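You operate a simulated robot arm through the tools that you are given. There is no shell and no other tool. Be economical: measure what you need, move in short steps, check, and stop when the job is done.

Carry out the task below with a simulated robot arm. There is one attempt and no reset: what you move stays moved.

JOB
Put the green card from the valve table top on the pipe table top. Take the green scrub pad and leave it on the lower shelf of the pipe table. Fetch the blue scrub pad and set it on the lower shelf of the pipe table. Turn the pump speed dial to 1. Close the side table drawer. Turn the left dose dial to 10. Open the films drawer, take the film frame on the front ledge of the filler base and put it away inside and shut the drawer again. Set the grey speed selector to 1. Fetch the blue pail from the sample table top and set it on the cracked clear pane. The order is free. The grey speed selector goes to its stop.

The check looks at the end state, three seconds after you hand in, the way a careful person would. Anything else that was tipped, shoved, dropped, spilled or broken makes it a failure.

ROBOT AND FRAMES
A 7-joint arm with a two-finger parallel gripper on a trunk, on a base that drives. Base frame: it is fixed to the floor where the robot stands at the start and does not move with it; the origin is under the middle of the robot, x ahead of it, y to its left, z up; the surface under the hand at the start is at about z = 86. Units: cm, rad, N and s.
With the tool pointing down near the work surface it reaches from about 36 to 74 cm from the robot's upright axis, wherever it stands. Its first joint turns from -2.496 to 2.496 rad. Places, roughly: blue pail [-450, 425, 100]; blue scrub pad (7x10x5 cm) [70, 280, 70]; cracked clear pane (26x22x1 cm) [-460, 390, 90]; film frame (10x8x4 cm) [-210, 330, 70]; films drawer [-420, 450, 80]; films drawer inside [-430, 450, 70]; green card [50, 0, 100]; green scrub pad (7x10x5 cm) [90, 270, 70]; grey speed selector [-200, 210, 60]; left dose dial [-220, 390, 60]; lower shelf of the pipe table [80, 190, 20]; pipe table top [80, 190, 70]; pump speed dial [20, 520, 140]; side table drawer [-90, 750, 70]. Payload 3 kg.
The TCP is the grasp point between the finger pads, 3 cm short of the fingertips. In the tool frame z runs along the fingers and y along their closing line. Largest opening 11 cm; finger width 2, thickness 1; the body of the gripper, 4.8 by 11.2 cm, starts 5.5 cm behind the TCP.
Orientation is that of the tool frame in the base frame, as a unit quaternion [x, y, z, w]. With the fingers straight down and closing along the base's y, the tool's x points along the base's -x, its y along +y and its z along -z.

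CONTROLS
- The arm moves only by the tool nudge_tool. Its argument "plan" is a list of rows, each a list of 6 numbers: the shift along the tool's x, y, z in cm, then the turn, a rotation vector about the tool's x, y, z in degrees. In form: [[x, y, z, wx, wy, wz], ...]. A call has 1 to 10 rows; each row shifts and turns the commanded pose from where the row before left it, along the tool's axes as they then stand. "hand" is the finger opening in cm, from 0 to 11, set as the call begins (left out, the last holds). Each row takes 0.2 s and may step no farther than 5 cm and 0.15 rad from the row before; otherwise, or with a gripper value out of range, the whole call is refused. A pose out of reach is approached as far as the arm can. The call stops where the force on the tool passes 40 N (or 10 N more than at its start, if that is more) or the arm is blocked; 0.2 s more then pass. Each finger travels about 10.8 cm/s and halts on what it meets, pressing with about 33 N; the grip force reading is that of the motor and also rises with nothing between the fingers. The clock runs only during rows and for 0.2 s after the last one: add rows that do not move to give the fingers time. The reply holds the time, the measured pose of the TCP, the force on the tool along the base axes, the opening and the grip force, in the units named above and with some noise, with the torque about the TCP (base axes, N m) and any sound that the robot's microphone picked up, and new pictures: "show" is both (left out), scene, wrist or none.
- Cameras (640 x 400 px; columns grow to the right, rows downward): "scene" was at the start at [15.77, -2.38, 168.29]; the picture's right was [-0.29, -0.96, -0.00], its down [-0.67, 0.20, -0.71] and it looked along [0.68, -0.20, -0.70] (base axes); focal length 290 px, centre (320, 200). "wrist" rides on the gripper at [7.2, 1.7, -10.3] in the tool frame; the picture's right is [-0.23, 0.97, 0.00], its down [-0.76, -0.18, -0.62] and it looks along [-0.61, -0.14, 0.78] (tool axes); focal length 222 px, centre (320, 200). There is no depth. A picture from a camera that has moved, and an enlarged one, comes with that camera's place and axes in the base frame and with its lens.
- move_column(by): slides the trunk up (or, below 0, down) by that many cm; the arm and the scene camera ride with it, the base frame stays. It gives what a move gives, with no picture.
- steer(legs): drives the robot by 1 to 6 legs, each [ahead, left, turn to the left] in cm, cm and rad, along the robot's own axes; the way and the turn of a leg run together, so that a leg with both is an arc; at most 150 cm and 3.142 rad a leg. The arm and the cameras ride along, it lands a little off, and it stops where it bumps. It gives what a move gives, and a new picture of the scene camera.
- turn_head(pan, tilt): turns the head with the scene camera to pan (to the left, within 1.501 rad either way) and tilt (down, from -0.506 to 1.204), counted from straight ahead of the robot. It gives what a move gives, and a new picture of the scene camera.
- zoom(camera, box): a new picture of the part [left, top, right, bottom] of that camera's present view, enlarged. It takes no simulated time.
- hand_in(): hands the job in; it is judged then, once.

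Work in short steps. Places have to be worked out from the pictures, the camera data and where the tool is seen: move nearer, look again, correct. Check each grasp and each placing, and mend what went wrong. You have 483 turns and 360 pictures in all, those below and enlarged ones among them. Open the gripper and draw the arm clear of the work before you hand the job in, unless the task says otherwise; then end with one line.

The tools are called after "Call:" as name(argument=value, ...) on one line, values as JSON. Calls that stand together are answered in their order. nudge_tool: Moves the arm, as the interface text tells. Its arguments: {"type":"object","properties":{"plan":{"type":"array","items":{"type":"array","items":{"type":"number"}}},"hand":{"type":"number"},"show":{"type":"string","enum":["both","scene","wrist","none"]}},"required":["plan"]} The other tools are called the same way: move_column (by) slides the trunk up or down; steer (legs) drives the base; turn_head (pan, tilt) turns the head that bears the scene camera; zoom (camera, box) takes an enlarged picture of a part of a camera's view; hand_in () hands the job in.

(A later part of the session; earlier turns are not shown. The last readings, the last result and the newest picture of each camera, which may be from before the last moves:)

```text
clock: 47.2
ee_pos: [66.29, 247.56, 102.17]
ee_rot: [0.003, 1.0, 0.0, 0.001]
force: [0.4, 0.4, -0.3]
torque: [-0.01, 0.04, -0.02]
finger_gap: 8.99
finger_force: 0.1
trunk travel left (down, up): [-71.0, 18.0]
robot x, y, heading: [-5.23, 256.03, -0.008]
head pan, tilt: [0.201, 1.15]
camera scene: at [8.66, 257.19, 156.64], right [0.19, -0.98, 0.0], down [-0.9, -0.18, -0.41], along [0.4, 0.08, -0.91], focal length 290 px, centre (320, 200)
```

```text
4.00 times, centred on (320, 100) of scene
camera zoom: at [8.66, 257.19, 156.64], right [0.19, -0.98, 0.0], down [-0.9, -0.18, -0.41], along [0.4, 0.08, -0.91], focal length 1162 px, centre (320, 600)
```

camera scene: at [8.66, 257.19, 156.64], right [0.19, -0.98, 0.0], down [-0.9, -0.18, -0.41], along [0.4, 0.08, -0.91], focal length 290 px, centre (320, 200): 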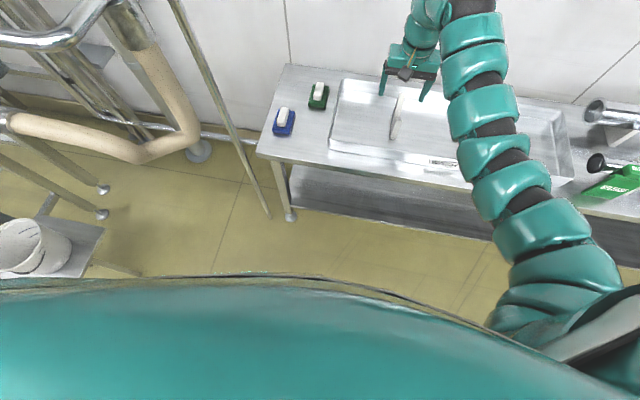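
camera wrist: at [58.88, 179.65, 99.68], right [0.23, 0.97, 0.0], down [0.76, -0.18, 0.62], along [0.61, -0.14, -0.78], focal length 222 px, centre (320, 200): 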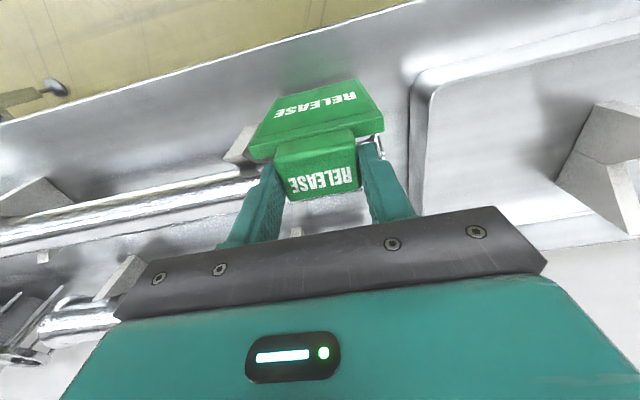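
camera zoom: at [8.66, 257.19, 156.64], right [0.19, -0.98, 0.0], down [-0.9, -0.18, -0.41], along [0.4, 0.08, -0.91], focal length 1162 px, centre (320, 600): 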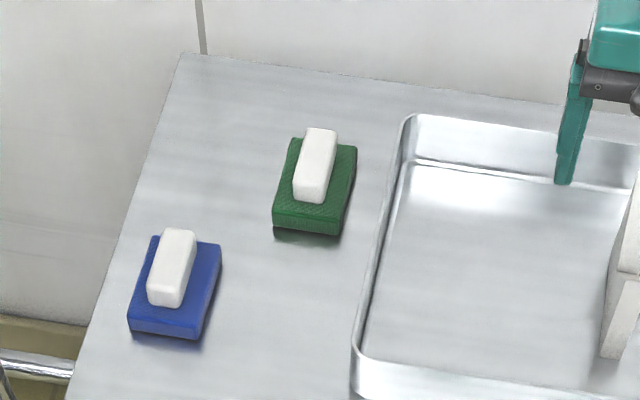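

I'll grip the white handles across y. Drive forward 18 and left 4 to get both in reach.

Call:
steer(legs=[[18, 4, 0]])

Call:
nudge_tool(plan=[[0, 4.5, 0, 0, 0, 0], [0, 4.5, 0, 0, 0, 0], [0, 4.5, 0, 0, 0, 0], [0, 4.5, 0, 0, 0, 0], [0, 3, 0, 0, 0, 0], [0, 0, 0, 0, 0, 0]], show="wrist")

```text
clock: 48.7
ee_pos: [84.27, 251.74, 102.15]
ee_rot: [0.001, 1.0, 0.0, -0.002]
force: [0.1, 0.4, 0.2]
torque: [0.01, 0.06, -0.01]
finger_gap: 9.0
finger_force: 0.1
trunk travel left (down, up): [-71.0, 18.0]
robot x, y, heading: [12.63, 259.85, 0.0]
head pan, tilt: [0.201, 1.15]
camera scene: at [26.68, 261.23, 156.62], right [0.2, -0.98, 0.0], down [-0.9, -0.18, -0.41], along [0.4, 0.08, -0.91], focal length 290 px, centre (320, 200)
```

scene: 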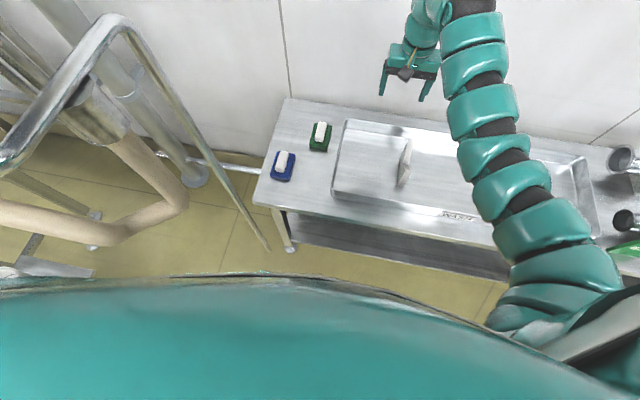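

```text
clock: 50.1
ee_pos: [84.11, 272.72, 102.07]
ee_rot: [0.001, 1.0, 0.001, 0.0]
force: [0.1, -0.3, 0.5]
torque: [-0.05, 0.0, -0.02]
finger_gap: 8.98
finger_force: 0.1
trunk travel left (down, up): [-71.0, 18.0]
robot x, y, heading: [13.21, 260.04, -0.005]
head pan, tilt: [0.201, 1.15]
camera wrist: at [76.96, 274.24, 112.47], right [0.23, 0.97, 0.0], down [0.76, -0.18, 0.62], along [0.61, -0.14, -0.78], focal length 222 px, centre (320, 200)
```

wrist: 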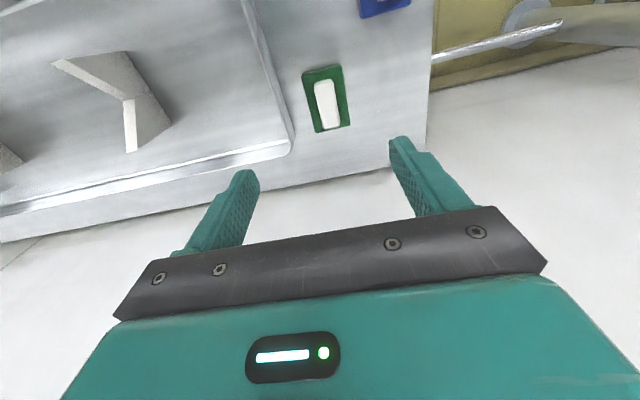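

Green handle centre ≈ [87,273.3], axis turned about 5.5°. I'll drive 1.5 cm forward, align yaw, and descend partway.

Call:
steer(legs=[[1.5, 0, 0]])

Call:
nudge_tool(plan=[[-1, 0.6, 4, 0, 0, -5.5], [0, 0, 4, 0, 0, 0], [0, 0, 4, 0, 0, 0], [0, 0, 4, 0, 0, 0], [0, 0, 0, 0, 0, 0]], show="wrist")

```text
clock: 50.9
ee_pos: [85.82, 272.74, 102.16]
ee_rot: [0.001, 1.0, 0.0, -0.001]
force: [0.7, -0.4, 0.0]
torque: [0.0, 0.05, -0.03]
finger_gap: 9.01
finger_force: 0.1
trunk travel left (down, up): [-71.0, 18.0]
robot x, y, heading: [14.16, 260.25, 0.003]
head pan, tilt: [0.201, 1.15]
camera scene: at [28.21, 261.2, 156.62], right [0.2, -0.98, 0.0], down [-0.9, -0.18, -0.41], along [0.4, 0.08, -0.91], focal length 290 px, centre (320, 200)
```

scene: 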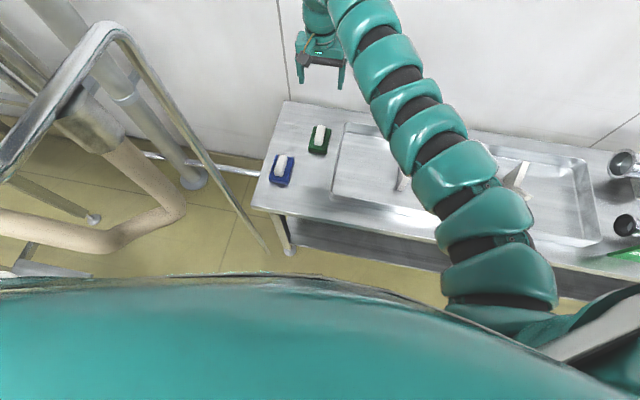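

```text
clock: 52.1
ee_pos: [85.81, 273.01, 87.19]
ee_rot: [-0.048, 0.999, 0.0, 0.0]
force: [0.6, 1.0, 0.2]
torque: [-0.03, 0.0, 0.02]
finger_gap: 9.0
finger_force: 0.1
out of reach, approached as far as the arm can: row 3, 4
trunk travel left (down, up): [-71.0, 18.0]
robot x, y, heading: [14.15, 259.98, -0.006]
head pan, tilt: [0.201, 1.15]
camera wrist: at [78.53, 273.87, 97.48], right [0.13, 0.99, 0.0], down [0.78, -0.1, 0.62], along [0.62, -0.08, -0.78], focal length 222 px, centre (320, 200)
```

wrist: 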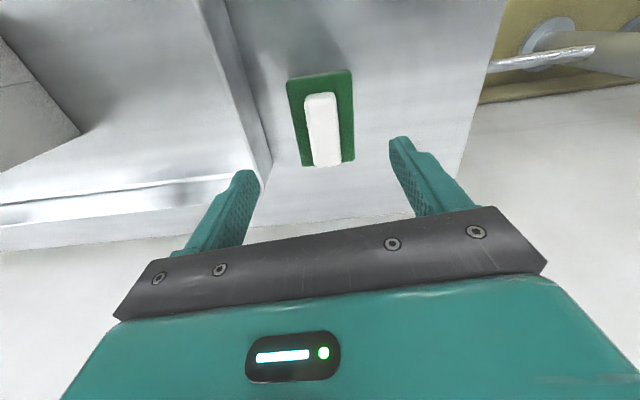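

The arm's reach runs out lower down, so I'll lower the trunk 8.5 cm (TCP to ~78.7).

Call:
move_column(by=-8.5)

Call:
nudge_tool(plan=[[0, 0, 0, 0, 0, 0]], show="wrist")

Call:
zoom(camera="scene", box=[240, 80, 400, 180])

```text
clock: 53.3
ee_pos: [85.97, 272.85, 78.57]
ee_rot: [-0.047, 0.999, 0.0, 0.001]
force: [-0.4, -0.9, -0.1]
torque: [0.0, 0.03, -0.03]
finger_gap: 8.98
finger_force: 0.0
trunk travel left (down, up): [-62.5, 26.5]
robot x, y, heading: [14.36, 260.19, -0.001]
head pan, tilt: [0.201, 1.15]
```

```text
clock: 53.7
ee_pos: [85.77, 273.0, 78.7]
ee_rot: [-0.047, 0.999, 0.0, 0.0]
force: [-0.1, 0.2, -0.3]
torque: [-0.04, -0.03, -0.01]
finger_gap: 9.03
finger_force: 0.1
trunk travel left (down, up): [-62.5, 26.5]
robot x, y, heading: [13.81, 260.3, 0.0]
head pan, tilt: [0.201, 1.15]
camera wrist: at [78.53, 273.86, 89.01], right [0.13, 0.99, 0.0], down [0.78, -0.1, 0.62], along [0.62, -0.08, -0.78], focal length 222 px, centre (320, 200)
```

wrist: 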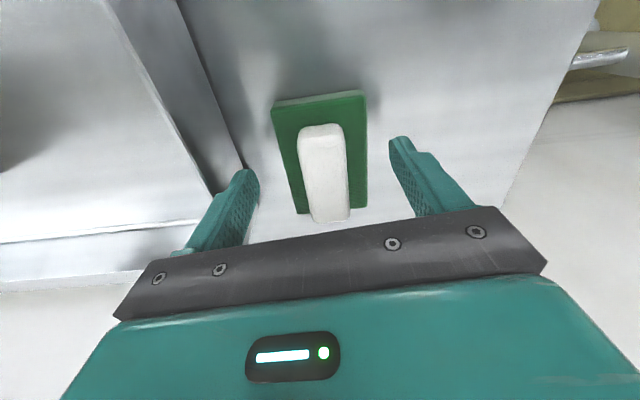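

```text
4.00 times, centred on (320, 130) of scene
camera zoom: at [28.04, 261.2, 148.13], right [0.2, -0.98, 0.0], down [-0.89, -0.18, -0.41], along [0.4, 0.08, -0.91], focal length 1162 px, centre (320, 480)
```

zoom: 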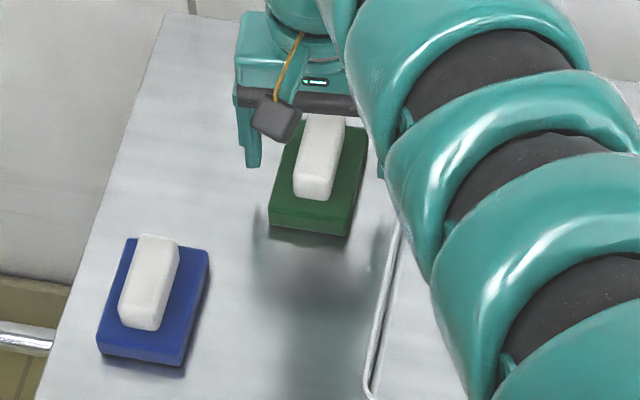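

Handle is centred. Narrow the opening to 7, lower 0.9, and then grip.

Call:
nudge_tool(plan=[[0, 0, 0, 0, 0, 0], [-0.4, 0.2, 0.5, 0, 0, 0], [0, 0, 0.4, 0, 0, 0], [0, 0, 0, 0, 0, 0]], hand=7, show="none")

Call:
nudge_tool(plan=[[0, 0, 0, 0, 0, 0], [0, 0, 0, 0, 0, 0], [0, 0, 0, 0, 0, 0], [0, 0, 0, 0, 0, 0]], hand=1, show="wrist")

```text
clock: 54.7
ee_pos: [85.59, 272.87, 77.87]
ee_rot: [-0.047, 0.999, 0.0, 0.0]
force: [0.1, 0.4, -0.4]
torque: [0.02, 0.02, 0.02]
finger_gap: 7.01
finger_force: 0.0
out of reach, approached as far as the arm can: row 2
trunk travel left (down, up): [-62.5, 26.5]
robot x, y, heading: [14.24, 259.86, -0.005]
head pan, tilt: [0.201, 1.15]
```

```text
clock: 55.7
ee_pos: [85.59, 272.97, 77.95]
ee_rot: [-0.047, 0.999, 0.0, 0.0]
force: [-0.1, 0.1, 1.9]
torque: [0.02, -0.02, -0.06]
finger_gap: 2.96
finger_force: 32.9
trunk travel left (down, up): [-62.5, 26.5]
robot x, y, heading: [14.1, 259.96, 0.006]
head pan, tilt: [0.201, 1.15]
camera wrist: at [78.3, 273.81, 88.27], right [0.13, 0.99, 0.0], down [0.77, -0.11, 0.62], along [0.62, -0.08, -0.78], focal length 222 px, centre (320, 200)
```

wrist: 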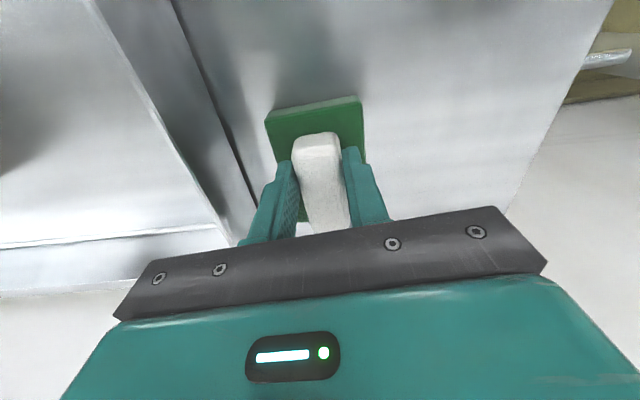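

Gripped, but the shelf needs the tool tilted so the wrist stays outside the table top. I'll release, rise, and regrasp with the fingers pitched 40° forward.

Call:
nudge_tool(plan=[[0, 0, 0, 0, 0, 0], [0, 0, 0, 0, 0, 0], [0, 0, -4, 0, 0, 0], [0, 0, -4, 0, 0, 0], [0, 0, 0, 0, 0, 0]], hand=7, show="none")

Call:
nudge_tool(plan=[[0, 0, 0, 0, -8, 0], [0, 0, 0, 0, -8, 0], [0, 0, 0, 0, -8, 0], [0, 0, 0, 0, -8, 0], [0, 0, 0, 0, -8, 0], [0, 0, 0, 0, 0, 0]], show="both")

```text
clock: 56.9
ee_pos: [85.8, 272.78, 86.02]
ee_rot: [-0.047, 0.999, 0.0, 0.0]
force: [0.1, -0.6, 0.4]
torque: [-0.02, -0.04, 0.01]
finger_gap: 6.98
finger_force: 0.2
trunk travel left (down, up): [-62.5, 26.5]
robot x, y, heading: [14.31, 260.45, -0.005]
head pan, tilt: [0.201, 1.15]
```

```text
clock: 58.3
ee_pos: [88.45, 274.69, 84.46]
ee_rot: [-0.045, 0.939, 0.017, 0.341]
force: [0.0, -0.9, 0.1]
torque: [0.01, -0.01, 0.01]
finger_gap: 7.02
finger_force: 0.0
out of reach, approached as far as the arm can: row 4, 5
trunk travel left (down, up): [-62.5, 26.5]
robot x, y, heading: [14.02, 259.89, 0.001]
head pan, tilt: [0.201, 1.15]
camera scene: at [28.03, 261.2, 148.13], right [0.2, -0.98, 0.0], down [-0.89, -0.18, -0.41], along [0.4, 0.08, -0.91], focal length 290 px, centre (320, 200)
camera wrist: at [76.2, 275.06, 87.67], right [0.08, 0.99, 0.15], down [0.2, -0.16, 0.97], along [0.98, -0.05, -0.21], focal length 222 px, centre (320, 200)
```

scene: 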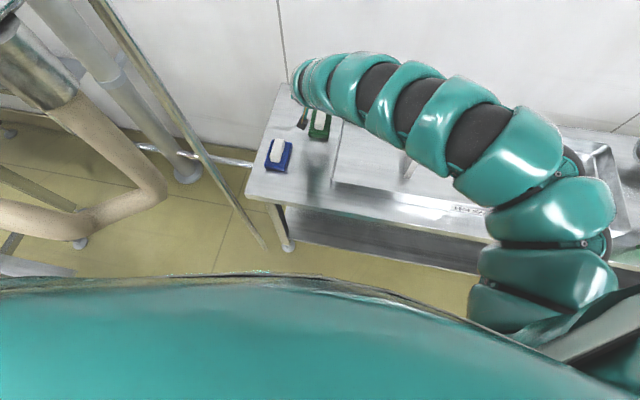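
wrist: 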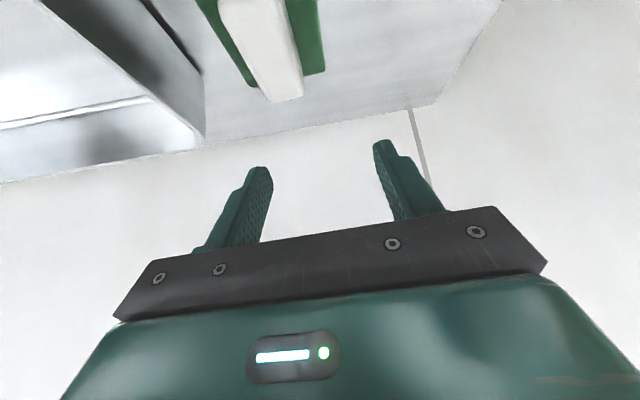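

Tilt reached, with a small offset because the arm is near a limit. I'll back the base 6 cm to ease it and view.

Call:
steer(legs=[[-6, 0, 0]])

Call:
nudge_tool(plan=[[0, -1.4, 0, 0, 0, 0], [-1.5, 0, 1.4, 0, 0, 0], [0, 0, 0, 0, 0, 0]], show="wrist")

```text
clock: 59.3
ee_pos: [82.38, 274.53, 84.61]
ee_rot: [-0.044, 0.939, 0.016, 0.342]
force: [-0.6, -0.1, -1.1]
torque: [0.0, 0.0, 0.01]
finger_gap: 7.02
finger_force: 0.1
trunk travel left (down, up): [-62.5, 26.5]
robot x, y, heading: [8.3, 259.81, -0.002]
head pan, tilt: [0.201, 1.15]
camera scene: at [21.93, 261.2, 148.15], right [0.2, -0.98, 0.0], down [-0.89, -0.18, -0.41], along [0.4, 0.08, -0.91], focal length 290 px, centre (320, 200)
```

scene: 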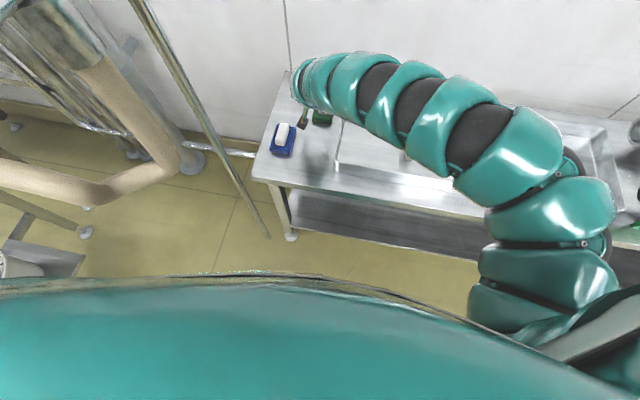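

```text
clock: 60.1
ee_pos: [85.15, 273.56, 83.93]
ee_rot: [-0.044, 0.939, 0.016, 0.341]
force: [0.2, -0.5, 0.1]
torque: [0.01, 0.01, 0.02]
finger_gap: 7.0
finger_force: 0.0
out of reach, approached as far as the arm can: row 1
trunk travel left (down, up): [-62.5, 26.5]
robot x, y, heading: [7.87, 259.79, -0.003]
head pan, tilt: [0.201, 1.15]
camera wrist: at [72.8, 274.1, 87.27], right [0.08, 0.99, 0.15], down [0.2, -0.16, 0.97], along [0.98, -0.05, -0.21], focal length 222 px, centre (320, 200)
```

wrist: 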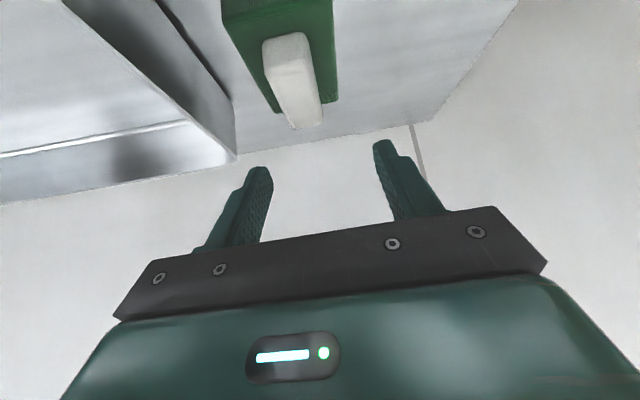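

Handle is ahead and centred in y. Lower the trunk 5.8 cm to bring TCP to about z=78.1 and check.

Call:
move_column(by=-5.8)

Call:
nudge_tool(plan=[[0, 0, 0, 0, 0, 0]], show="both")

```text
clock: 61.0
ee_pos: [85.07, 273.64, 78.28]
ee_rot: [-0.044, 0.939, 0.016, 0.342]
force: [0.4, 0.3, 0.5]
torque: [0.01, 0.0, 0.01]
finger_gap: 6.98
finger_force: 0.1
trunk travel left (down, up): [-56.7, 32.3]
robot x, y, heading: [8.3, 260.29, -0.001]
head pan, tilt: [0.201, 1.15]
```

```text
clock: 61.5
ee_pos: [85.11, 273.67, 78.15]
ee_rot: [-0.043, 0.939, 0.015, 0.342]
force: [-0.5, -0.3, 0.6]
torque: [0.0, 0.01, 0.0]
finger_gap: 7.0
finger_force: 0.1
trunk travel left (down, up): [-56.7, 32.3]
robot x, y, heading: [8.28, 260.29, -0.003]
head pan, tilt: [0.201, 1.15]
camera scene: at [22.07, 261.2, 142.33], right [0.2, -0.98, 0.0], down [-0.9, -0.18, -0.41], along [0.4, 0.08, -0.91], focal length 290 px, centre (320, 200)
camera wrist: at [72.81, 274.11, 81.47], right [0.08, 0.99, 0.15], down [0.2, -0.16, 0.97], along [0.98, -0.05, -0.21], focal length 222 px, centre (320, 200)
```

scene: 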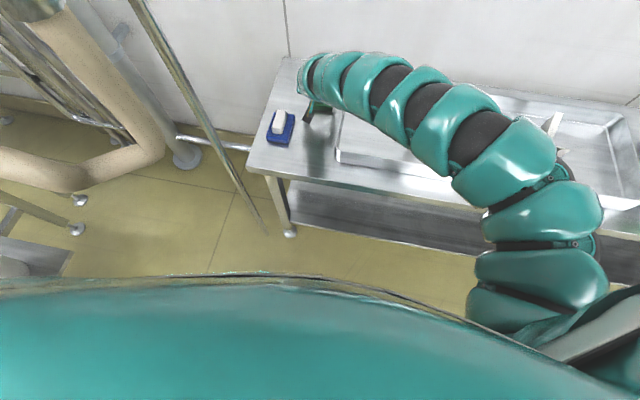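
wrist: 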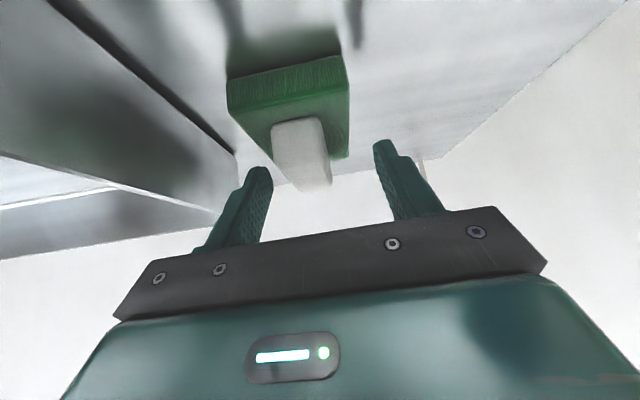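

Handle is between the fingers. Advance 1 cm and close.

Call:
nudge_tool(plan=[[-0.8, 0, 0.6, 0, 0, 0], [0, 0, 0, 0, 0, 0]], show="none")

Call:
nudge_tool(plan=[[0, 0, 0, 0, 0, 0], [0, 0, 0, 0, 0, 0], [0, 0, 0, 0, 0, 0], [0, 0, 0, 0, 0, 0]], hand=1, show="wrist")

```text
clock: 62.0
ee_pos: [86.14, 273.75, 78.32]
ee_rot: [-0.043, 0.939, 0.016, 0.342]
force: [0.3, -0.5, -0.6]
torque: [-0.02, -0.01, 0.02]
finger_gap: 7.0
finger_force: 0.0
trunk travel left (down, up): [-56.7, 32.3]
robot x, y, heading: [8.37, 259.88, -0.002]
head pan, tilt: [0.201, 1.15]
```

```text
clock: 63.0
ee_pos: [86.14, 273.66, 78.27]
ee_rot: [-0.044, 0.939, 0.016, 0.341]
force: [1.4, 0.2, 1.5]
torque: [0.0, -0.08, 0.03]
finger_gap: 2.89
finger_force: 32.8
trunk travel left (down, up): [-56.7, 32.3]
robot x, y, heading: [8.32, 260.3, -0.005]
head pan, tilt: [0.201, 1.15]
camera wrist: at [73.84, 274.15, 81.53], right [0.08, 0.99, 0.15], down [0.2, -0.16, 0.97], along [0.98, -0.05, -0.21], focal length 222 px, centre (320, 200)
```

wrist: 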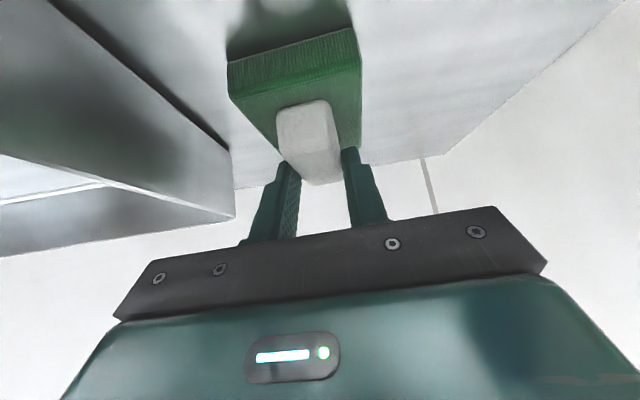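

Gripped (2.9 cm). Raise by trunk 9 cm, then back the base out 45 cm.

Call:
move_column(by=9)

Call:
steer(legs=[[-45, 0, 0]])

Call:
nudge_tool(plan=[[0, 0, 0, 0, 0, 0]], show="wrist")

```text
clock: 64.3
ee_pos: [86.08, 273.7, 87.11]
ee_rot: [-0.044, 0.939, 0.016, 0.341]
force: [0.8, -0.5, -0.9]
torque: [-0.01, 0.0, -0.01]
finger_gap: 2.89
finger_force: 32.9
trunk travel left (down, up): [-65.7, 23.3]
robot x, y, heading: [7.98, 259.88, -0.007]
head pan, tilt: [0.201, 1.15]
```

```text
clock: 67.0
ee_pos: [41.26, 273.81, 87.35]
ee_rot: [-0.042, 0.939, 0.016, 0.341]
force: [-0.5, 0.1, -0.5]
torque: [-0.02, 0.01, 0.05]
finger_gap: 2.89
finger_force: 33.0
trunk travel left (down, up): [-65.7, 23.3]
robot x, y, heading: [-36.67, 260.71, -0.004]
head pan, tilt: [0.201, 1.15]
camera scene: at [-22.86, 261.35, 151.34], right [0.19, -0.98, 0.0], down [-0.9, -0.18, -0.41], along [0.4, 0.08, -0.91], focal length 290 px, centre (320, 200)
```

scene: 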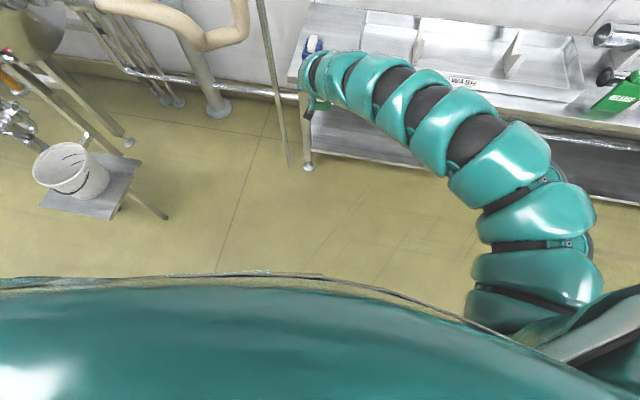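

```text
clock: 67.4
ee_pos: [41.22, 273.57, 87.25]
ee_rot: [-0.042, 0.939, 0.015, 0.342]
force: [-1.0, 0.4, -0.2]
torque: [0.01, -0.01, -0.02]
finger_gap: 2.89
finger_force: 33.3
trunk travel left (down, up): [-65.7, 23.3]
robot x, y, heading: [-36.77, 260.06, -0.007]
head pan, tilt: [0.201, 1.15]
camera wrist: at [29.02, 274.13, 90.54], right [0.09, 0.99, 0.15], down [0.2, -0.16, 0.97], along [0.98, -0.06, -0.21], focal length 222 px, centre (320, 200)
```

wrist: 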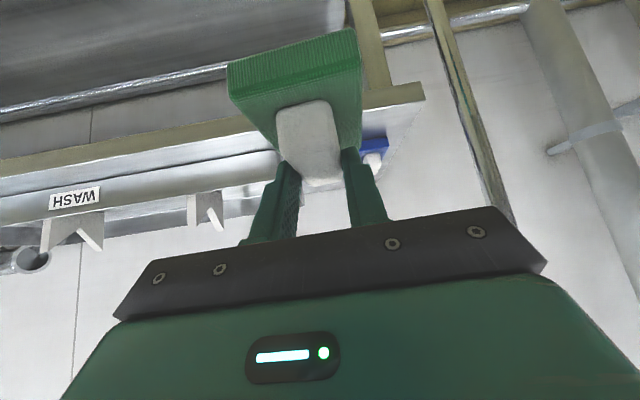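

Pad held level. Move right 25 cm and lower the trunk 46 cm, then look at the shelf.

Call:
steer(legs=[[0, -20, 0]])

Call:
move_column(by=-46)

Call:
turn_head(pan=0.25, tilt=0.7)

Call:
nudge_tool(plan=[[0, 0, 0, 0, 0, 0]], show="wrist")

```text
clock: 69.0
ee_pos: [41.12, 253.5, 87.28]
ee_rot: [-0.043, 0.939, 0.017, 0.342]
force: [0.7, -0.2, -0.7]
torque: [0.01, 0.0, 0.01]
finger_gap: 2.88
finger_force: 33.2
trunk travel left (down, up): [-65.7, 23.3]
robot x, y, heading: [-36.93, 240.06, -0.003]
head pan, tilt: [0.201, 1.15]
camera scene: at [-22.89, 241.02, 151.33], right [0.2, -0.98, 0.0], down [-0.9, -0.18, -0.41], along [0.4, 0.08, -0.91], focal length 290 px, centre (320, 200)
```

scene: 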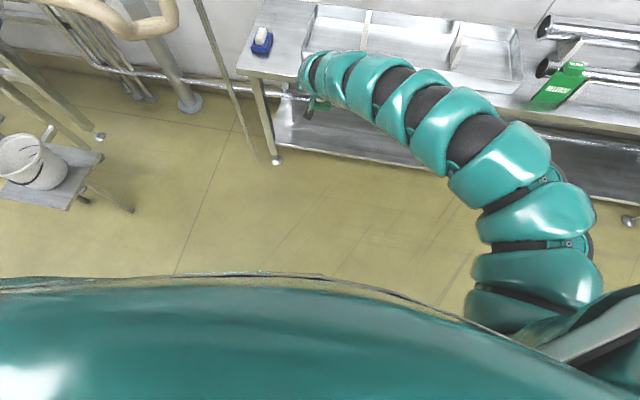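

```text
refused: -46 is not a number from -40 to 40
```

```text
clock: 69.9
ee_pos: [41.13, 253.47, 87.27]
ee_rot: [-0.043, 0.939, 0.016, 0.341]
force: [-1.0, 0.1, -0.3]
torque: [0.02, -0.01, -0.02]
finger_gap: 2.88
finger_force: 33.2
trunk travel left (down, up): [-65.7, 23.3]
robot x, y, heading: [-36.74, 239.88, -0.007]
head pan, tilt: [0.25, 0.7]
camera scene: at [-20.49, 242.05, 154.63], right [0.24, -0.97, 0.0], down [-0.63, -0.16, -0.76], along [0.74, 0.19, -0.64], focal length 290 px, centre (320, 200)
```

scene: 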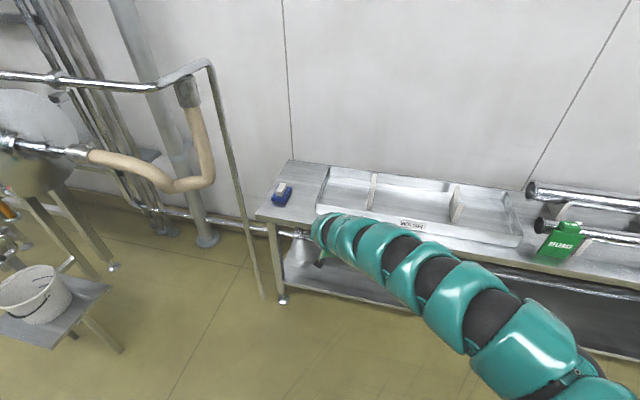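

```text
clock: 70.3
ee_pos: [41.16, 253.51, 87.14]
ee_rot: [-0.043, 0.939, 0.015, 0.342]
force: [-0.3, -0.2, -0.8]
torque: [0.0, -0.03, -0.02]
finger_gap: 2.89
finger_force: 33.3
trunk travel left (down, up): [-65.7, 23.3]
robot x, y, heading: [-36.68, 239.96, -0.006]
head pan, tilt: [0.25, 0.7]
camera wrist: at [28.9, 254.05, 90.52], right [0.08, 0.99, 0.15], down [0.2, -0.16, 0.97], along [0.98, -0.05, -0.21], focal length 222 px, centre (320, 200)
```

wrist: 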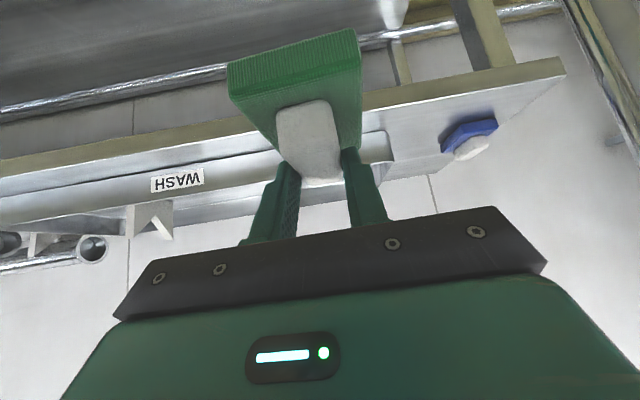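

The trunk call is limited to 40 cm per call; lower it 40 then 4.

Call:
move_column(by=-40)

Call:
move_column(by=-4)

Call:
turn_head(pan=0.25, tilt=0.5)

Call:
nudge_tool(plan=[[0, 0, 0, 0, 0, 0]], show="wrist")

```text
clock: 74.2
ee_pos: [41.17, 253.63, 47.31]
ee_rot: [-0.042, 0.939, 0.015, 0.342]
force: [0.1, 0.0, 0.1]
torque: [0.01, 0.03, 0.02]
finger_gap: 2.88
finger_force: 32.5
trunk travel left (down, up): [-25.7, 63.3]
robot x, y, heading: [-36.76, 240.03, 0.001]
head pan, tilt: [0.25, 0.7]
```

```text
clock: 75.0
ee_pos: [41.16, 253.54, 43.26]
ee_rot: [-0.042, 0.939, 0.015, 0.342]
force: [0.5, -0.1, -0.3]
torque: [0.0, 0.01, -0.01]
finger_gap: 2.89
finger_force: 33.3
trunk travel left (down, up): [-21.7, 67.3]
robot x, y, heading: [-36.33, 240.0, -0.006]
head pan, tilt: [0.25, 0.7]
```

```text
clock: 75.7
ee_pos: [41.15, 253.49, 43.26]
ee_rot: [-0.043, 0.939, 0.016, 0.342]
force: [0.1, -0.6, -0.2]
torque: [0.01, 0.02, -0.01]
finger_gap: 2.9
finger_force: 32.9
trunk travel left (down, up): [-21.7, 67.3]
robot x, y, heading: [-36.16, 239.91, -0.006]
head pan, tilt: [0.25, 0.499]
camera scene: at [-19.91, 242.19, 112.41], right [0.24, -0.97, 0.0], down [-0.47, -0.12, -0.88], along [0.85, 0.21, -0.48], focal length 290 px, centre (320, 200)
```

scene: 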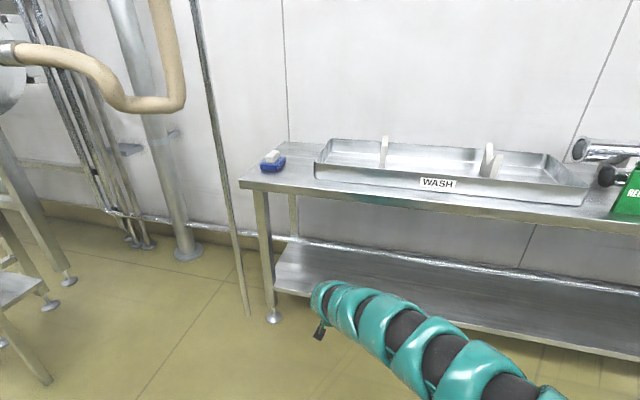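

```text
clock: 76.1
ee_pos: [41.11, 253.53, 43.32]
ee_rot: [-0.043, 0.939, 0.016, 0.342]
force: [-0.7, 0.0, -1.3]
torque: [0.02, 0.01, 0.02]
finger_gap: 2.9
finger_force: 32.7
trunk travel left (down, up): [-21.7, 67.3]
robot x, y, heading: [-36.86, 239.7, -0.003]
head pan, tilt: [0.25, 0.499]
camera wrist: at [28.89, 254.05, 46.52], right [0.08, 0.99, 0.15], down [0.2, -0.16, 0.97], along [0.98, -0.05, -0.21], focal length 222 px, centre (320, 200)
```

wrist: 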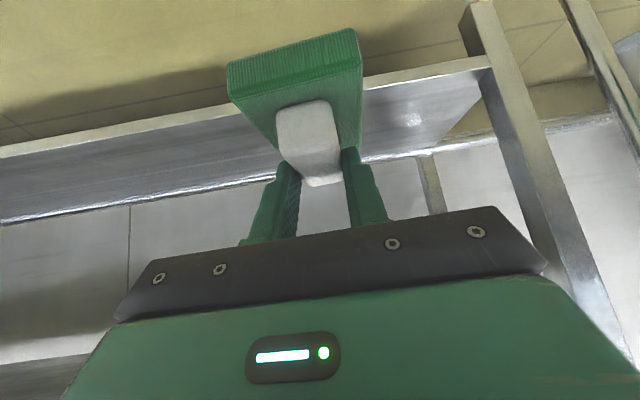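

Shelf top is around z≈24, pad bottom at 37. Lower 6 more for clearance under the top, then drive in 17 cm and look.

Call:
move_column(by=-6)

Call:
steer(legs=[[17, 0, 0]])

Call:
nudge_tool(plan=[[0, 0, 0, 0, 0, 0]], show="wrist")

```text
clock: 77.1
ee_pos: [41.15, 253.52, 37.27]
ee_rot: [-0.044, 0.939, 0.016, 0.341]
force: [-0.4, 0.2, 0.2]
torque: [-0.01, 0.03, -0.01]
finger_gap: 2.87
finger_force: 32.6
trunk travel left (down, up): [-15.7, 73.3]
robot x, y, heading: [-36.89, 240.03, -0.001]
head pan, tilt: [0.25, 0.499]
```

```text
clock: 78.6
ee_pos: [57.99, 253.33, 37.34]
ee_rot: [-0.042, 0.939, 0.016, 0.342]
force: [-0.4, -0.2, -0.7]
torque: [0.01, -0.01, 0.04]
finger_gap: 2.89
finger_force: 33.3
trunk travel left (down, up): [-15.7, 73.3]
robot x, y, heading: [-19.62, 239.64, -0.009]
head pan, tilt: [0.25, 0.499]
camera scene: at [-3.02, 242.1, 106.41], right [0.24, -0.97, 0.0], down [-0.46, -0.12, -0.88], along [0.85, 0.21, -0.48], focal length 290 px, centre (320, 200)
```

scene: 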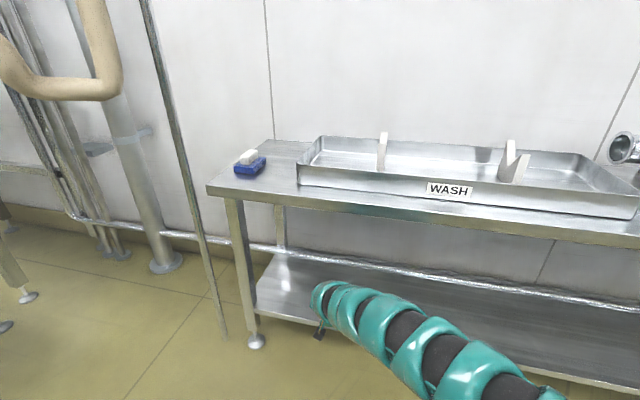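

```text
clock: 79.0
ee_pos: [58.06, 253.33, 37.38]
ee_rot: [-0.042, 0.939, 0.015, 0.341]
force: [-0.4, 0.6, 0.1]
torque: [0.01, 0.0, 0.0]
finger_gap: 2.89
finger_force: 33.2
trunk travel left (down, up): [-15.7, 73.3]
robot x, y, heading: [-20.03, 239.95, -0.007]
head pan, tilt: [0.25, 0.499]
camera wrist: at [45.82, 253.89, 40.54], right [0.09, 0.99, 0.15], down [0.2, -0.16, 0.97], along [0.98, -0.05, -0.21], focal length 222 px, centre (320, 200)
```

wrist: 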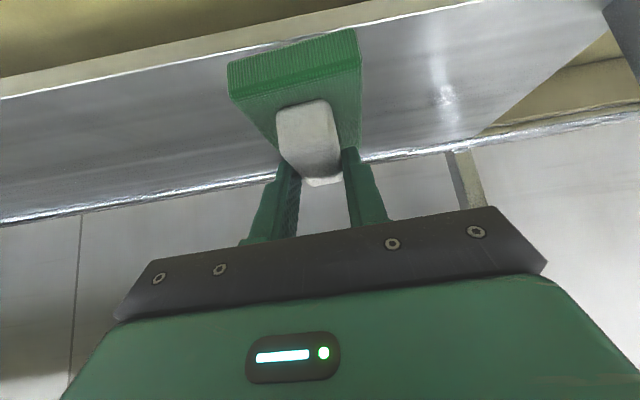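

Arm is well below the top. Drive in 11 cm more, then lower in steps.

Call:
steer(legs=[[11, 0, 0]])

Call:
move_column(by=-3.5)

Call:
nudge_tool(plan=[[0, 0, 0, 0, 0, 0]], show="wrist")

```text
clock: 80.2
ee_pos: [69.3, 253.5, 37.3]
ee_rot: [-0.044, 0.939, 0.016, 0.341]
force: [-0.1, 0.0, 0.2]
torque: [0.0, 0.01, -0.02]
finger_gap: 2.9
finger_force: 33.1
trunk travel left (down, up): [-15.7, 73.3]
robot x, y, heading: [-8.42, 240.0, -0.002]
head pan, tilt: [0.25, 0.499]
camera scene: at [8.25, 242.09, 106.41], right [0.24, -0.97, 0.0], down [-0.46, -0.12, -0.88], along [0.85, 0.21, -0.48], focal length 290 px, centre (320, 200)
```

scene: 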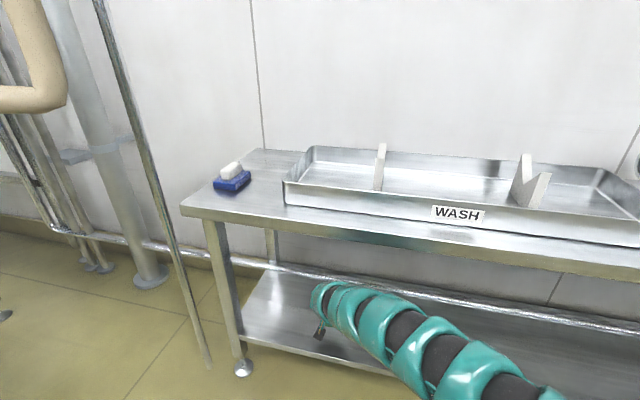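

```text
clock: 81.0
ee_pos: [69.37, 253.5, 33.88]
ee_rot: [-0.043, 0.939, 0.015, 0.342]
force: [0.4, 1.0, -1.0]
torque: [0.02, -0.04, -0.02]
finger_gap: 2.89
finger_force: 33.0
trunk travel left (down, up): [-12.2, 76.8]
robot x, y, heading: [-8.71, 240.04, -0.003]
head pan, tilt: [0.25, 0.499]
```

```text
clock: 81.4
ee_pos: [69.23, 253.45, 33.81]
ee_rot: [-0.043, 0.939, 0.016, 0.342]
force: [-0.1, -0.1, -0.1]
torque: [0.02, 0.0, 0.0]
finger_gap: 2.89
finger_force: 33.1
trunk travel left (down, up): [-12.2, 76.8]
robot x, y, heading: [-8.9, 239.89, -0.002]
head pan, tilt: [0.25, 0.499]
camera wrist: at [57.06, 253.99, 37.03], right [0.08, 0.99, 0.15], down [0.2, -0.16, 0.97], along [0.98, -0.05, -0.21], focal length 222 px, centre (320, 200)
```

wrist: 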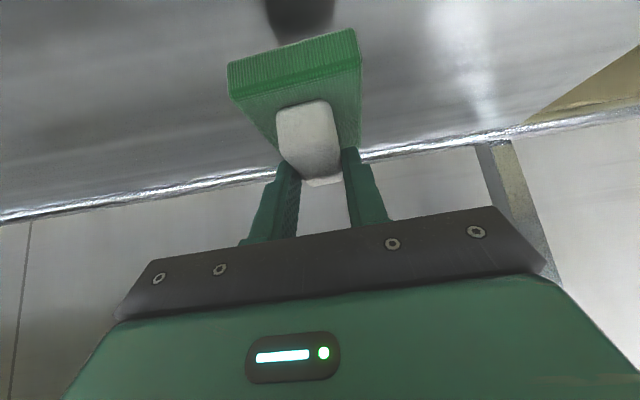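

Pad bottom about 27.6; continue down with nudges and watch force.

Call:
nudge_tool(plan=[[0.64, 0, 0.77, 0, 0, 0], [0.32, 0, 0.38, 0, 0, 0], [0, 0, 0, 0, 0, 0]], show="wrist")

```text
clock: 82.2
ee_pos: [69.27, 253.61, 32.36]
ee_rot: [-0.044, 0.939, 0.016, 0.341]
force: [0.4, 0.0, -0.8]
torque: [0.01, -0.02, -0.02]
finger_gap: 2.91
finger_force: 32.8
trunk travel left (down, up): [-12.2, 76.8]
robot x, y, heading: [-8.8, 239.91, -0.005]
head pan, tilt: [0.25, 0.499]
camera wrist: at [57.11, 253.98, 35.58], right [0.08, 0.99, 0.15], down [0.2, -0.16, 0.97], along [0.98, -0.05, -0.21], focal length 222 px, centre (320, 200)
```

wrist: 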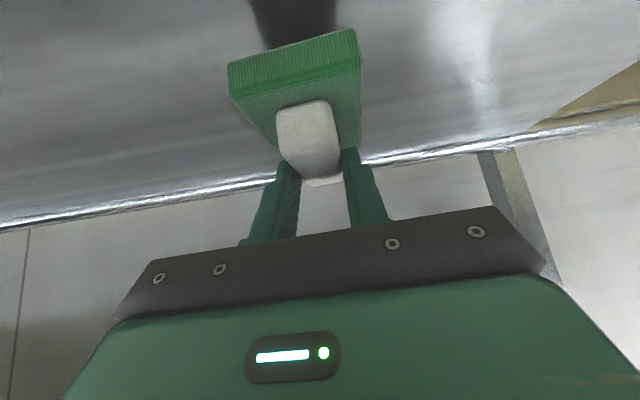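

Call:
nudge_tool(plan=[[0.26, 0, 0.31, 0, 0, 0], [0, 0, 0, 0, 0, 0]], show="none")

Call:
nudge_tool(plan=[[0.26, 0, 0.31, 0, 0, 0], [0, 0, 0, 0, 0, 0]], show="none")

Call:
nudge_tool(plan=[[0.2, 0, 0.23, 0, 0, 0], [0, 0, 0, 0, 0, 0]], show="wrist")

```text
clock: 82.8
ee_pos: [69.22, 253.55, 31.88]
ee_rot: [-0.044, 0.939, 0.016, 0.342]
force: [0.0, -0.3, -0.2]
torque: [0.02, 0.01, -0.01]
finger_gap: 2.89
finger_force: 33.3
trunk travel left (down, up): [-12.2, 76.8]
robot x, y, heading: [-8.85, 240.01, -0.006]
head pan, tilt: [0.25, 0.499]
```

```text
clock: 83.4
ee_pos: [69.31, 253.41, 31.54]
ee_rot: [-0.043, 0.939, 0.016, 0.342]
force: [-0.2, 0.2, -0.5]
torque: [-0.01, 0.01, -0.01]
finger_gap: 2.9
finger_force: 32.7
trunk travel left (down, up): [-12.2, 76.8]
robot x, y, heading: [-8.76, 240.04, -0.002]
head pan, tilt: [0.25, 0.499]
```

```text
clock: 84.0
ee_pos: [69.28, 253.48, 31.29]
ee_rot: [-0.043, 0.939, 0.016, 0.341]
force: [-0.4, -0.3, 0.4]
torque: [0.01, 0.0, -0.02]
finger_gap: 2.89
finger_force: 32.9
trunk travel left (down, up): [-12.2, 76.8]
robot x, y, heading: [-8.73, 239.74, -0.007]
head pan, tilt: [0.25, 0.499]
camera wrist: at [57.09, 253.94, 34.51], right [0.08, 0.99, 0.15], down [0.2, -0.16, 0.97], along [0.98, -0.05, -0.21], focal length 222 px, centre (320, 200)
```

wrist: 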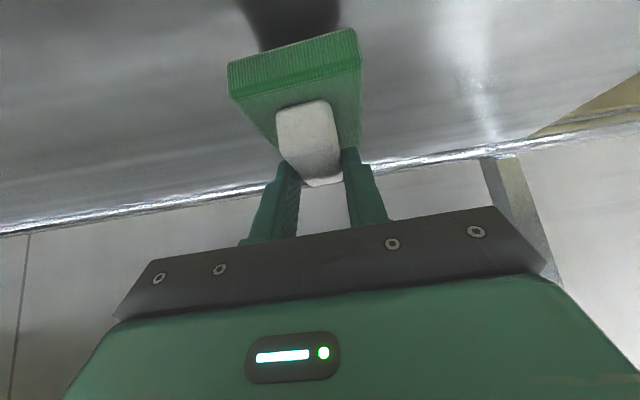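

Call:
nudge_tool(plan=[[0.26, 0, 0.31, 0, 0, 0], [0, 0, 0, 0, 0, 0]], show="none")

Call:
nudge_tool(plan=[[0.2, 0, 0.23, 0, 0, 0], [0, 0, 0, 0, 0, 0]], show="none")

Call:
nudge_tool(plan=[[0.2, 0, 0.23, 0, 0, 0], [0, 0, 0, 0, 0, 0]], show="wrist")

```text
clock: 84.6
ee_pos: [69.35, 253.52, 30.84]
ee_rot: [-0.043, 0.939, 0.015, 0.342]
force: [-0.5, -0.4, -0.5]
torque: [0.01, 0.03, -0.03]
finger_gap: 2.91
finger_force: 33.0
trunk travel left (down, up): [-12.2, 76.8]
robot x, y, heading: [-8.64, 239.69, -0.001]
head pan, tilt: [0.25, 0.499]
```

```text
clock: 85.2
ee_pos: [69.33, 253.54, 30.6]
ee_rot: [-0.044, 0.939, 0.016, 0.342]
force: [0.5, 0.2, -0.6]
torque: [-0.03, 0.02, 0.02]
finger_gap: 2.9
finger_force: 32.9
trunk travel left (down, up): [-12.2, 76.8]
robot x, y, heading: [-8.75, 240.28, -0.01]
head pan, tilt: [0.25, 0.499]
```

```text
clock: 85.8
ee_pos: [69.4, 253.52, 30.14]
ee_rot: [-0.043, 0.939, 0.015, 0.342]
force: [1.1, 0.3, -0.8]
torque: [0.0, 0.01, -0.02]
finger_gap: 2.9
finger_force: 33.0
trunk travel left (down, up): [-12.2, 76.8]
robot x, y, heading: [-8.46, 239.55, -0.003]
head pan, tilt: [0.25, 0.499]
camera wrist: at [57.08, 253.94, 33.42], right [0.08, 0.99, 0.15], down [0.2, -0.16, 0.97], along [0.98, -0.05, -0.21], focal length 222 px, centre (320, 200)
```

wrist: 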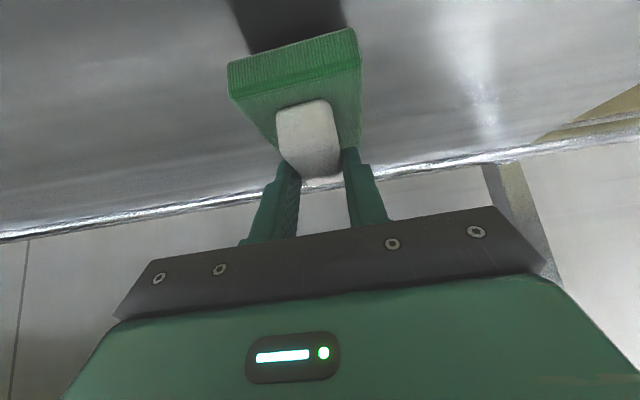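

Call:
nudge_tool(plan=[[0.2, 0, 0.23, 0, 0, 0], [0, 0, 0, 0, 0, 0]], show="none")

Call:
nudge_tool(plan=[[0.2, 0, 0.23, 0, 0, 0], [0, 0, 0, 0, 0, 0]], show="none")

Call:
nudge_tool(plan=[[0.2, 0, 0.23, 0, 0, 0], [0, 0, 0, 0, 0, 0]], show="none")

```text
clock: 86.4
ee_pos: [69.1, 253.5, 29.95]
ee_rot: [-0.044, 0.939, 0.016, 0.341]
force: [0.0, 0.4, -0.5]
torque: [0.02, -0.01, 0.0]
finger_gap: 2.88
finger_force: 32.8
trunk travel left (down, up): [-12.2, 76.8]
robot x, y, heading: [-8.58, 239.85, -0.006]
head pan, tilt: [0.25, 0.499]
```

```text
clock: 87.0
ee_pos: [69.29, 253.45, 29.61]
ee_rot: [-0.043, 0.939, 0.016, 0.341]
force: [-0.1, 0.7, -0.5]
torque: [-0.02, 0.0, 0.01]
finger_gap: 2.86
finger_force: 32.4
trunk travel left (down, up): [-12.2, 76.8]
robot x, y, heading: [-8.37, 239.65, -0.001]
head pan, tilt: [0.25, 0.499]
```

```text
clock: 87.6
ee_pos: [69.25, 253.64, 29.21]
ee_rot: [-0.044, 0.939, 0.016, 0.342]
force: [0.1, -0.8, -0.9]
torque: [0.0, -0.01, -0.05]
finger_gap: 2.89
finger_force: 32.5
trunk travel left (down, up): [-12.2, 76.8]
robot x, y, heading: [-8.44, 239.83, 0.002]
head pan, tilt: [0.25, 0.499]
```

Call:
nudge_tool(plan=[[0.2, 0, 0.23, 0, 0, 0], [0, 0, 0, 0, 0, 0]], show="none")

Call:
nudge_tool(plan=[[0.2, 0, 0.23, 0, 0, 0], [0, 0, 0, 0, 0, 0]], show="none")

Call:
nudge_tool(plan=[[0.2, 0, 0.23, 0, 0, 0], [0, 0, 0, 0, 0, 0]], show="wrist")

```text
clock: 88.2
ee_pos: [69.3, 253.48, 28.98]
ee_rot: [-0.044, 0.939, 0.016, 0.342]
force: [-0.7, -0.1, -0.4]
torque: [0.02, 0.03, 0.02]
finger_gap: 2.89
finger_force: 32.7
trunk travel left (down, up): [-12.2, 76.8]
robot x, y, heading: [-8.43, 240.38, -0.006]
head pan, tilt: [0.25, 0.499]
```

```text
clock: 88.8
ee_pos: [69.23, 253.58, 28.56]
ee_rot: [-0.043, 0.939, 0.015, 0.341]
force: [0.2, -1.5, -0.1]
torque: [-0.02, 0.01, -0.01]
finger_gap: 2.89
finger_force: 32.9
trunk travel left (down, up): [-12.2, 76.8]
robot x, y, heading: [-8.28, 239.74, -0.001]
head pan, tilt: [0.25, 0.499]
```

```text
clock: 89.4
ee_pos: [69.18, 253.52, 28.43]
ee_rot: [-0.043, 0.939, 0.015, 0.342]
force: [-0.1, 0.3, -0.3]
torque: [-0.03, 0.0, 0.01]
finger_gap: 2.88
finger_force: 33.0
trunk travel left (down, up): [-12.2, 76.8]
robot x, y, heading: [-8.81, 240.06, -0.004]
head pan, tilt: [0.25, 0.499]
camera wrist: at [57.04, 254.02, 31.6], right [0.08, 0.99, 0.15], down [0.2, -0.16, 0.97], along [0.98, -0.05, -0.21], focal length 222 px, centre (320, 200)
```

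wrist: 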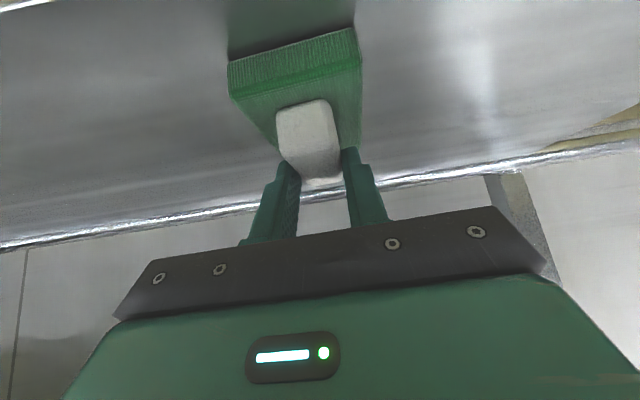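

Call:
nudge_tool(plan=[[0.16, 0, 0.19, 0, 0, 0], [0, 0, 0, 0, 0, 0]], show="none")

Call:
nudge_tool(plan=[[0.16, 0, 0.19, 0, 0, 0], [0, 0, 0, 0, 0, 0]], show="none")

Call:
nudge_tool(plan=[[0.16, 0, 0.19, 0, 0, 0], [0, 0, 0, 0, 0, 0]], show="none")

Call:
nudge_tool(plan=[[0.16, 0, 0.19, 0, 0, 0], [0, 0, 0, 0, 0, 0]], show="wrist")

```text
clock: 90.0
ee_pos: [69.23, 253.53, 28.31]
ee_rot: [-0.044, 0.938, 0.017, 0.343]
force: [2.7, 1.1, 8.5]
torque: [0.02, 0.16, -0.03]
finger_gap: 2.88
finger_force: 33.1
trunk travel left (down, up): [-12.2, 76.8]
robot x, y, heading: [-8.74, 239.69, -0.01]
head pan, tilt: [0.25, 0.499]
```

```text
clock: 90.6
ee_pos: [69.24, 253.51, 28.4]
ee_rot: [-0.044, 0.937, 0.016, 0.346]
force: [5.9, 2.9, 29.3]
torque: [0.13, -0.27, 0.06]
finger_gap: 2.91
finger_force: 33.1
trunk travel left (down, up): [-12.2, 76.8]
robot x, y, heading: [-8.39, 240.07, -0.003]
head pan, tilt: [0.25, 0.499]
```

```text
clock: 91.0
ee_pos: [69.36, 253.61, 28.15]
ee_rot: [-0.046, 0.936, 0.018, 0.347]
force: [-0.8, -0.5, 19.5]
torque: [-0.05, 0.15, 0.05]
finger_gap: 2.88
finger_force: 33.2
trunk travel left (down, up): [-12.2, 76.8]
robot x, y, heading: [-8.36, 240.16, -0.002]
head pan, tilt: [0.25, 0.499]
stopped in row 2: the force on the tool passed its limit at 42 N (the readings are from after the stop); the commanded pose is now the measured one
```

```text
clock: 91.6
ee_pos: [69.47, 253.74, 28.17]
ee_rot: [-0.045, 0.936, 0.017, 0.348]
force: [-4.4, 0.2, 39.1]
torque: [0.05, -0.41, -0.02]
finger_gap: 2.87
finger_force: 33.2
trunk travel left (down, up): [-12.2, 76.8]
robot x, y, heading: [-8.65, 239.69, -0.004]
head pan, tilt: [0.25, 0.499]
camera wrist: at [57.15, 254.1, 31.27], right [0.08, 0.99, 0.15], down [0.18, -0.16, 0.97], along [0.98, -0.05, -0.19], focal length 222 px, centre (320, 200)
```

wrist: 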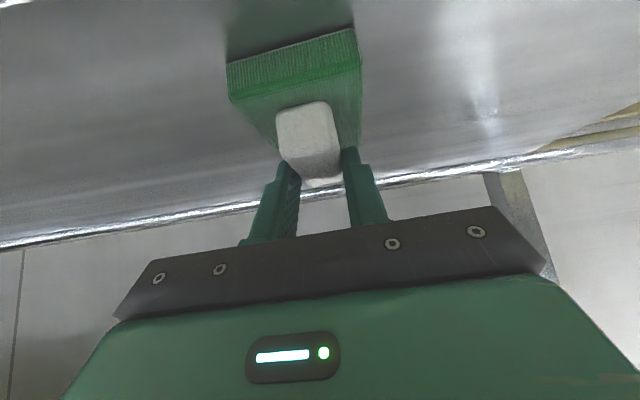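

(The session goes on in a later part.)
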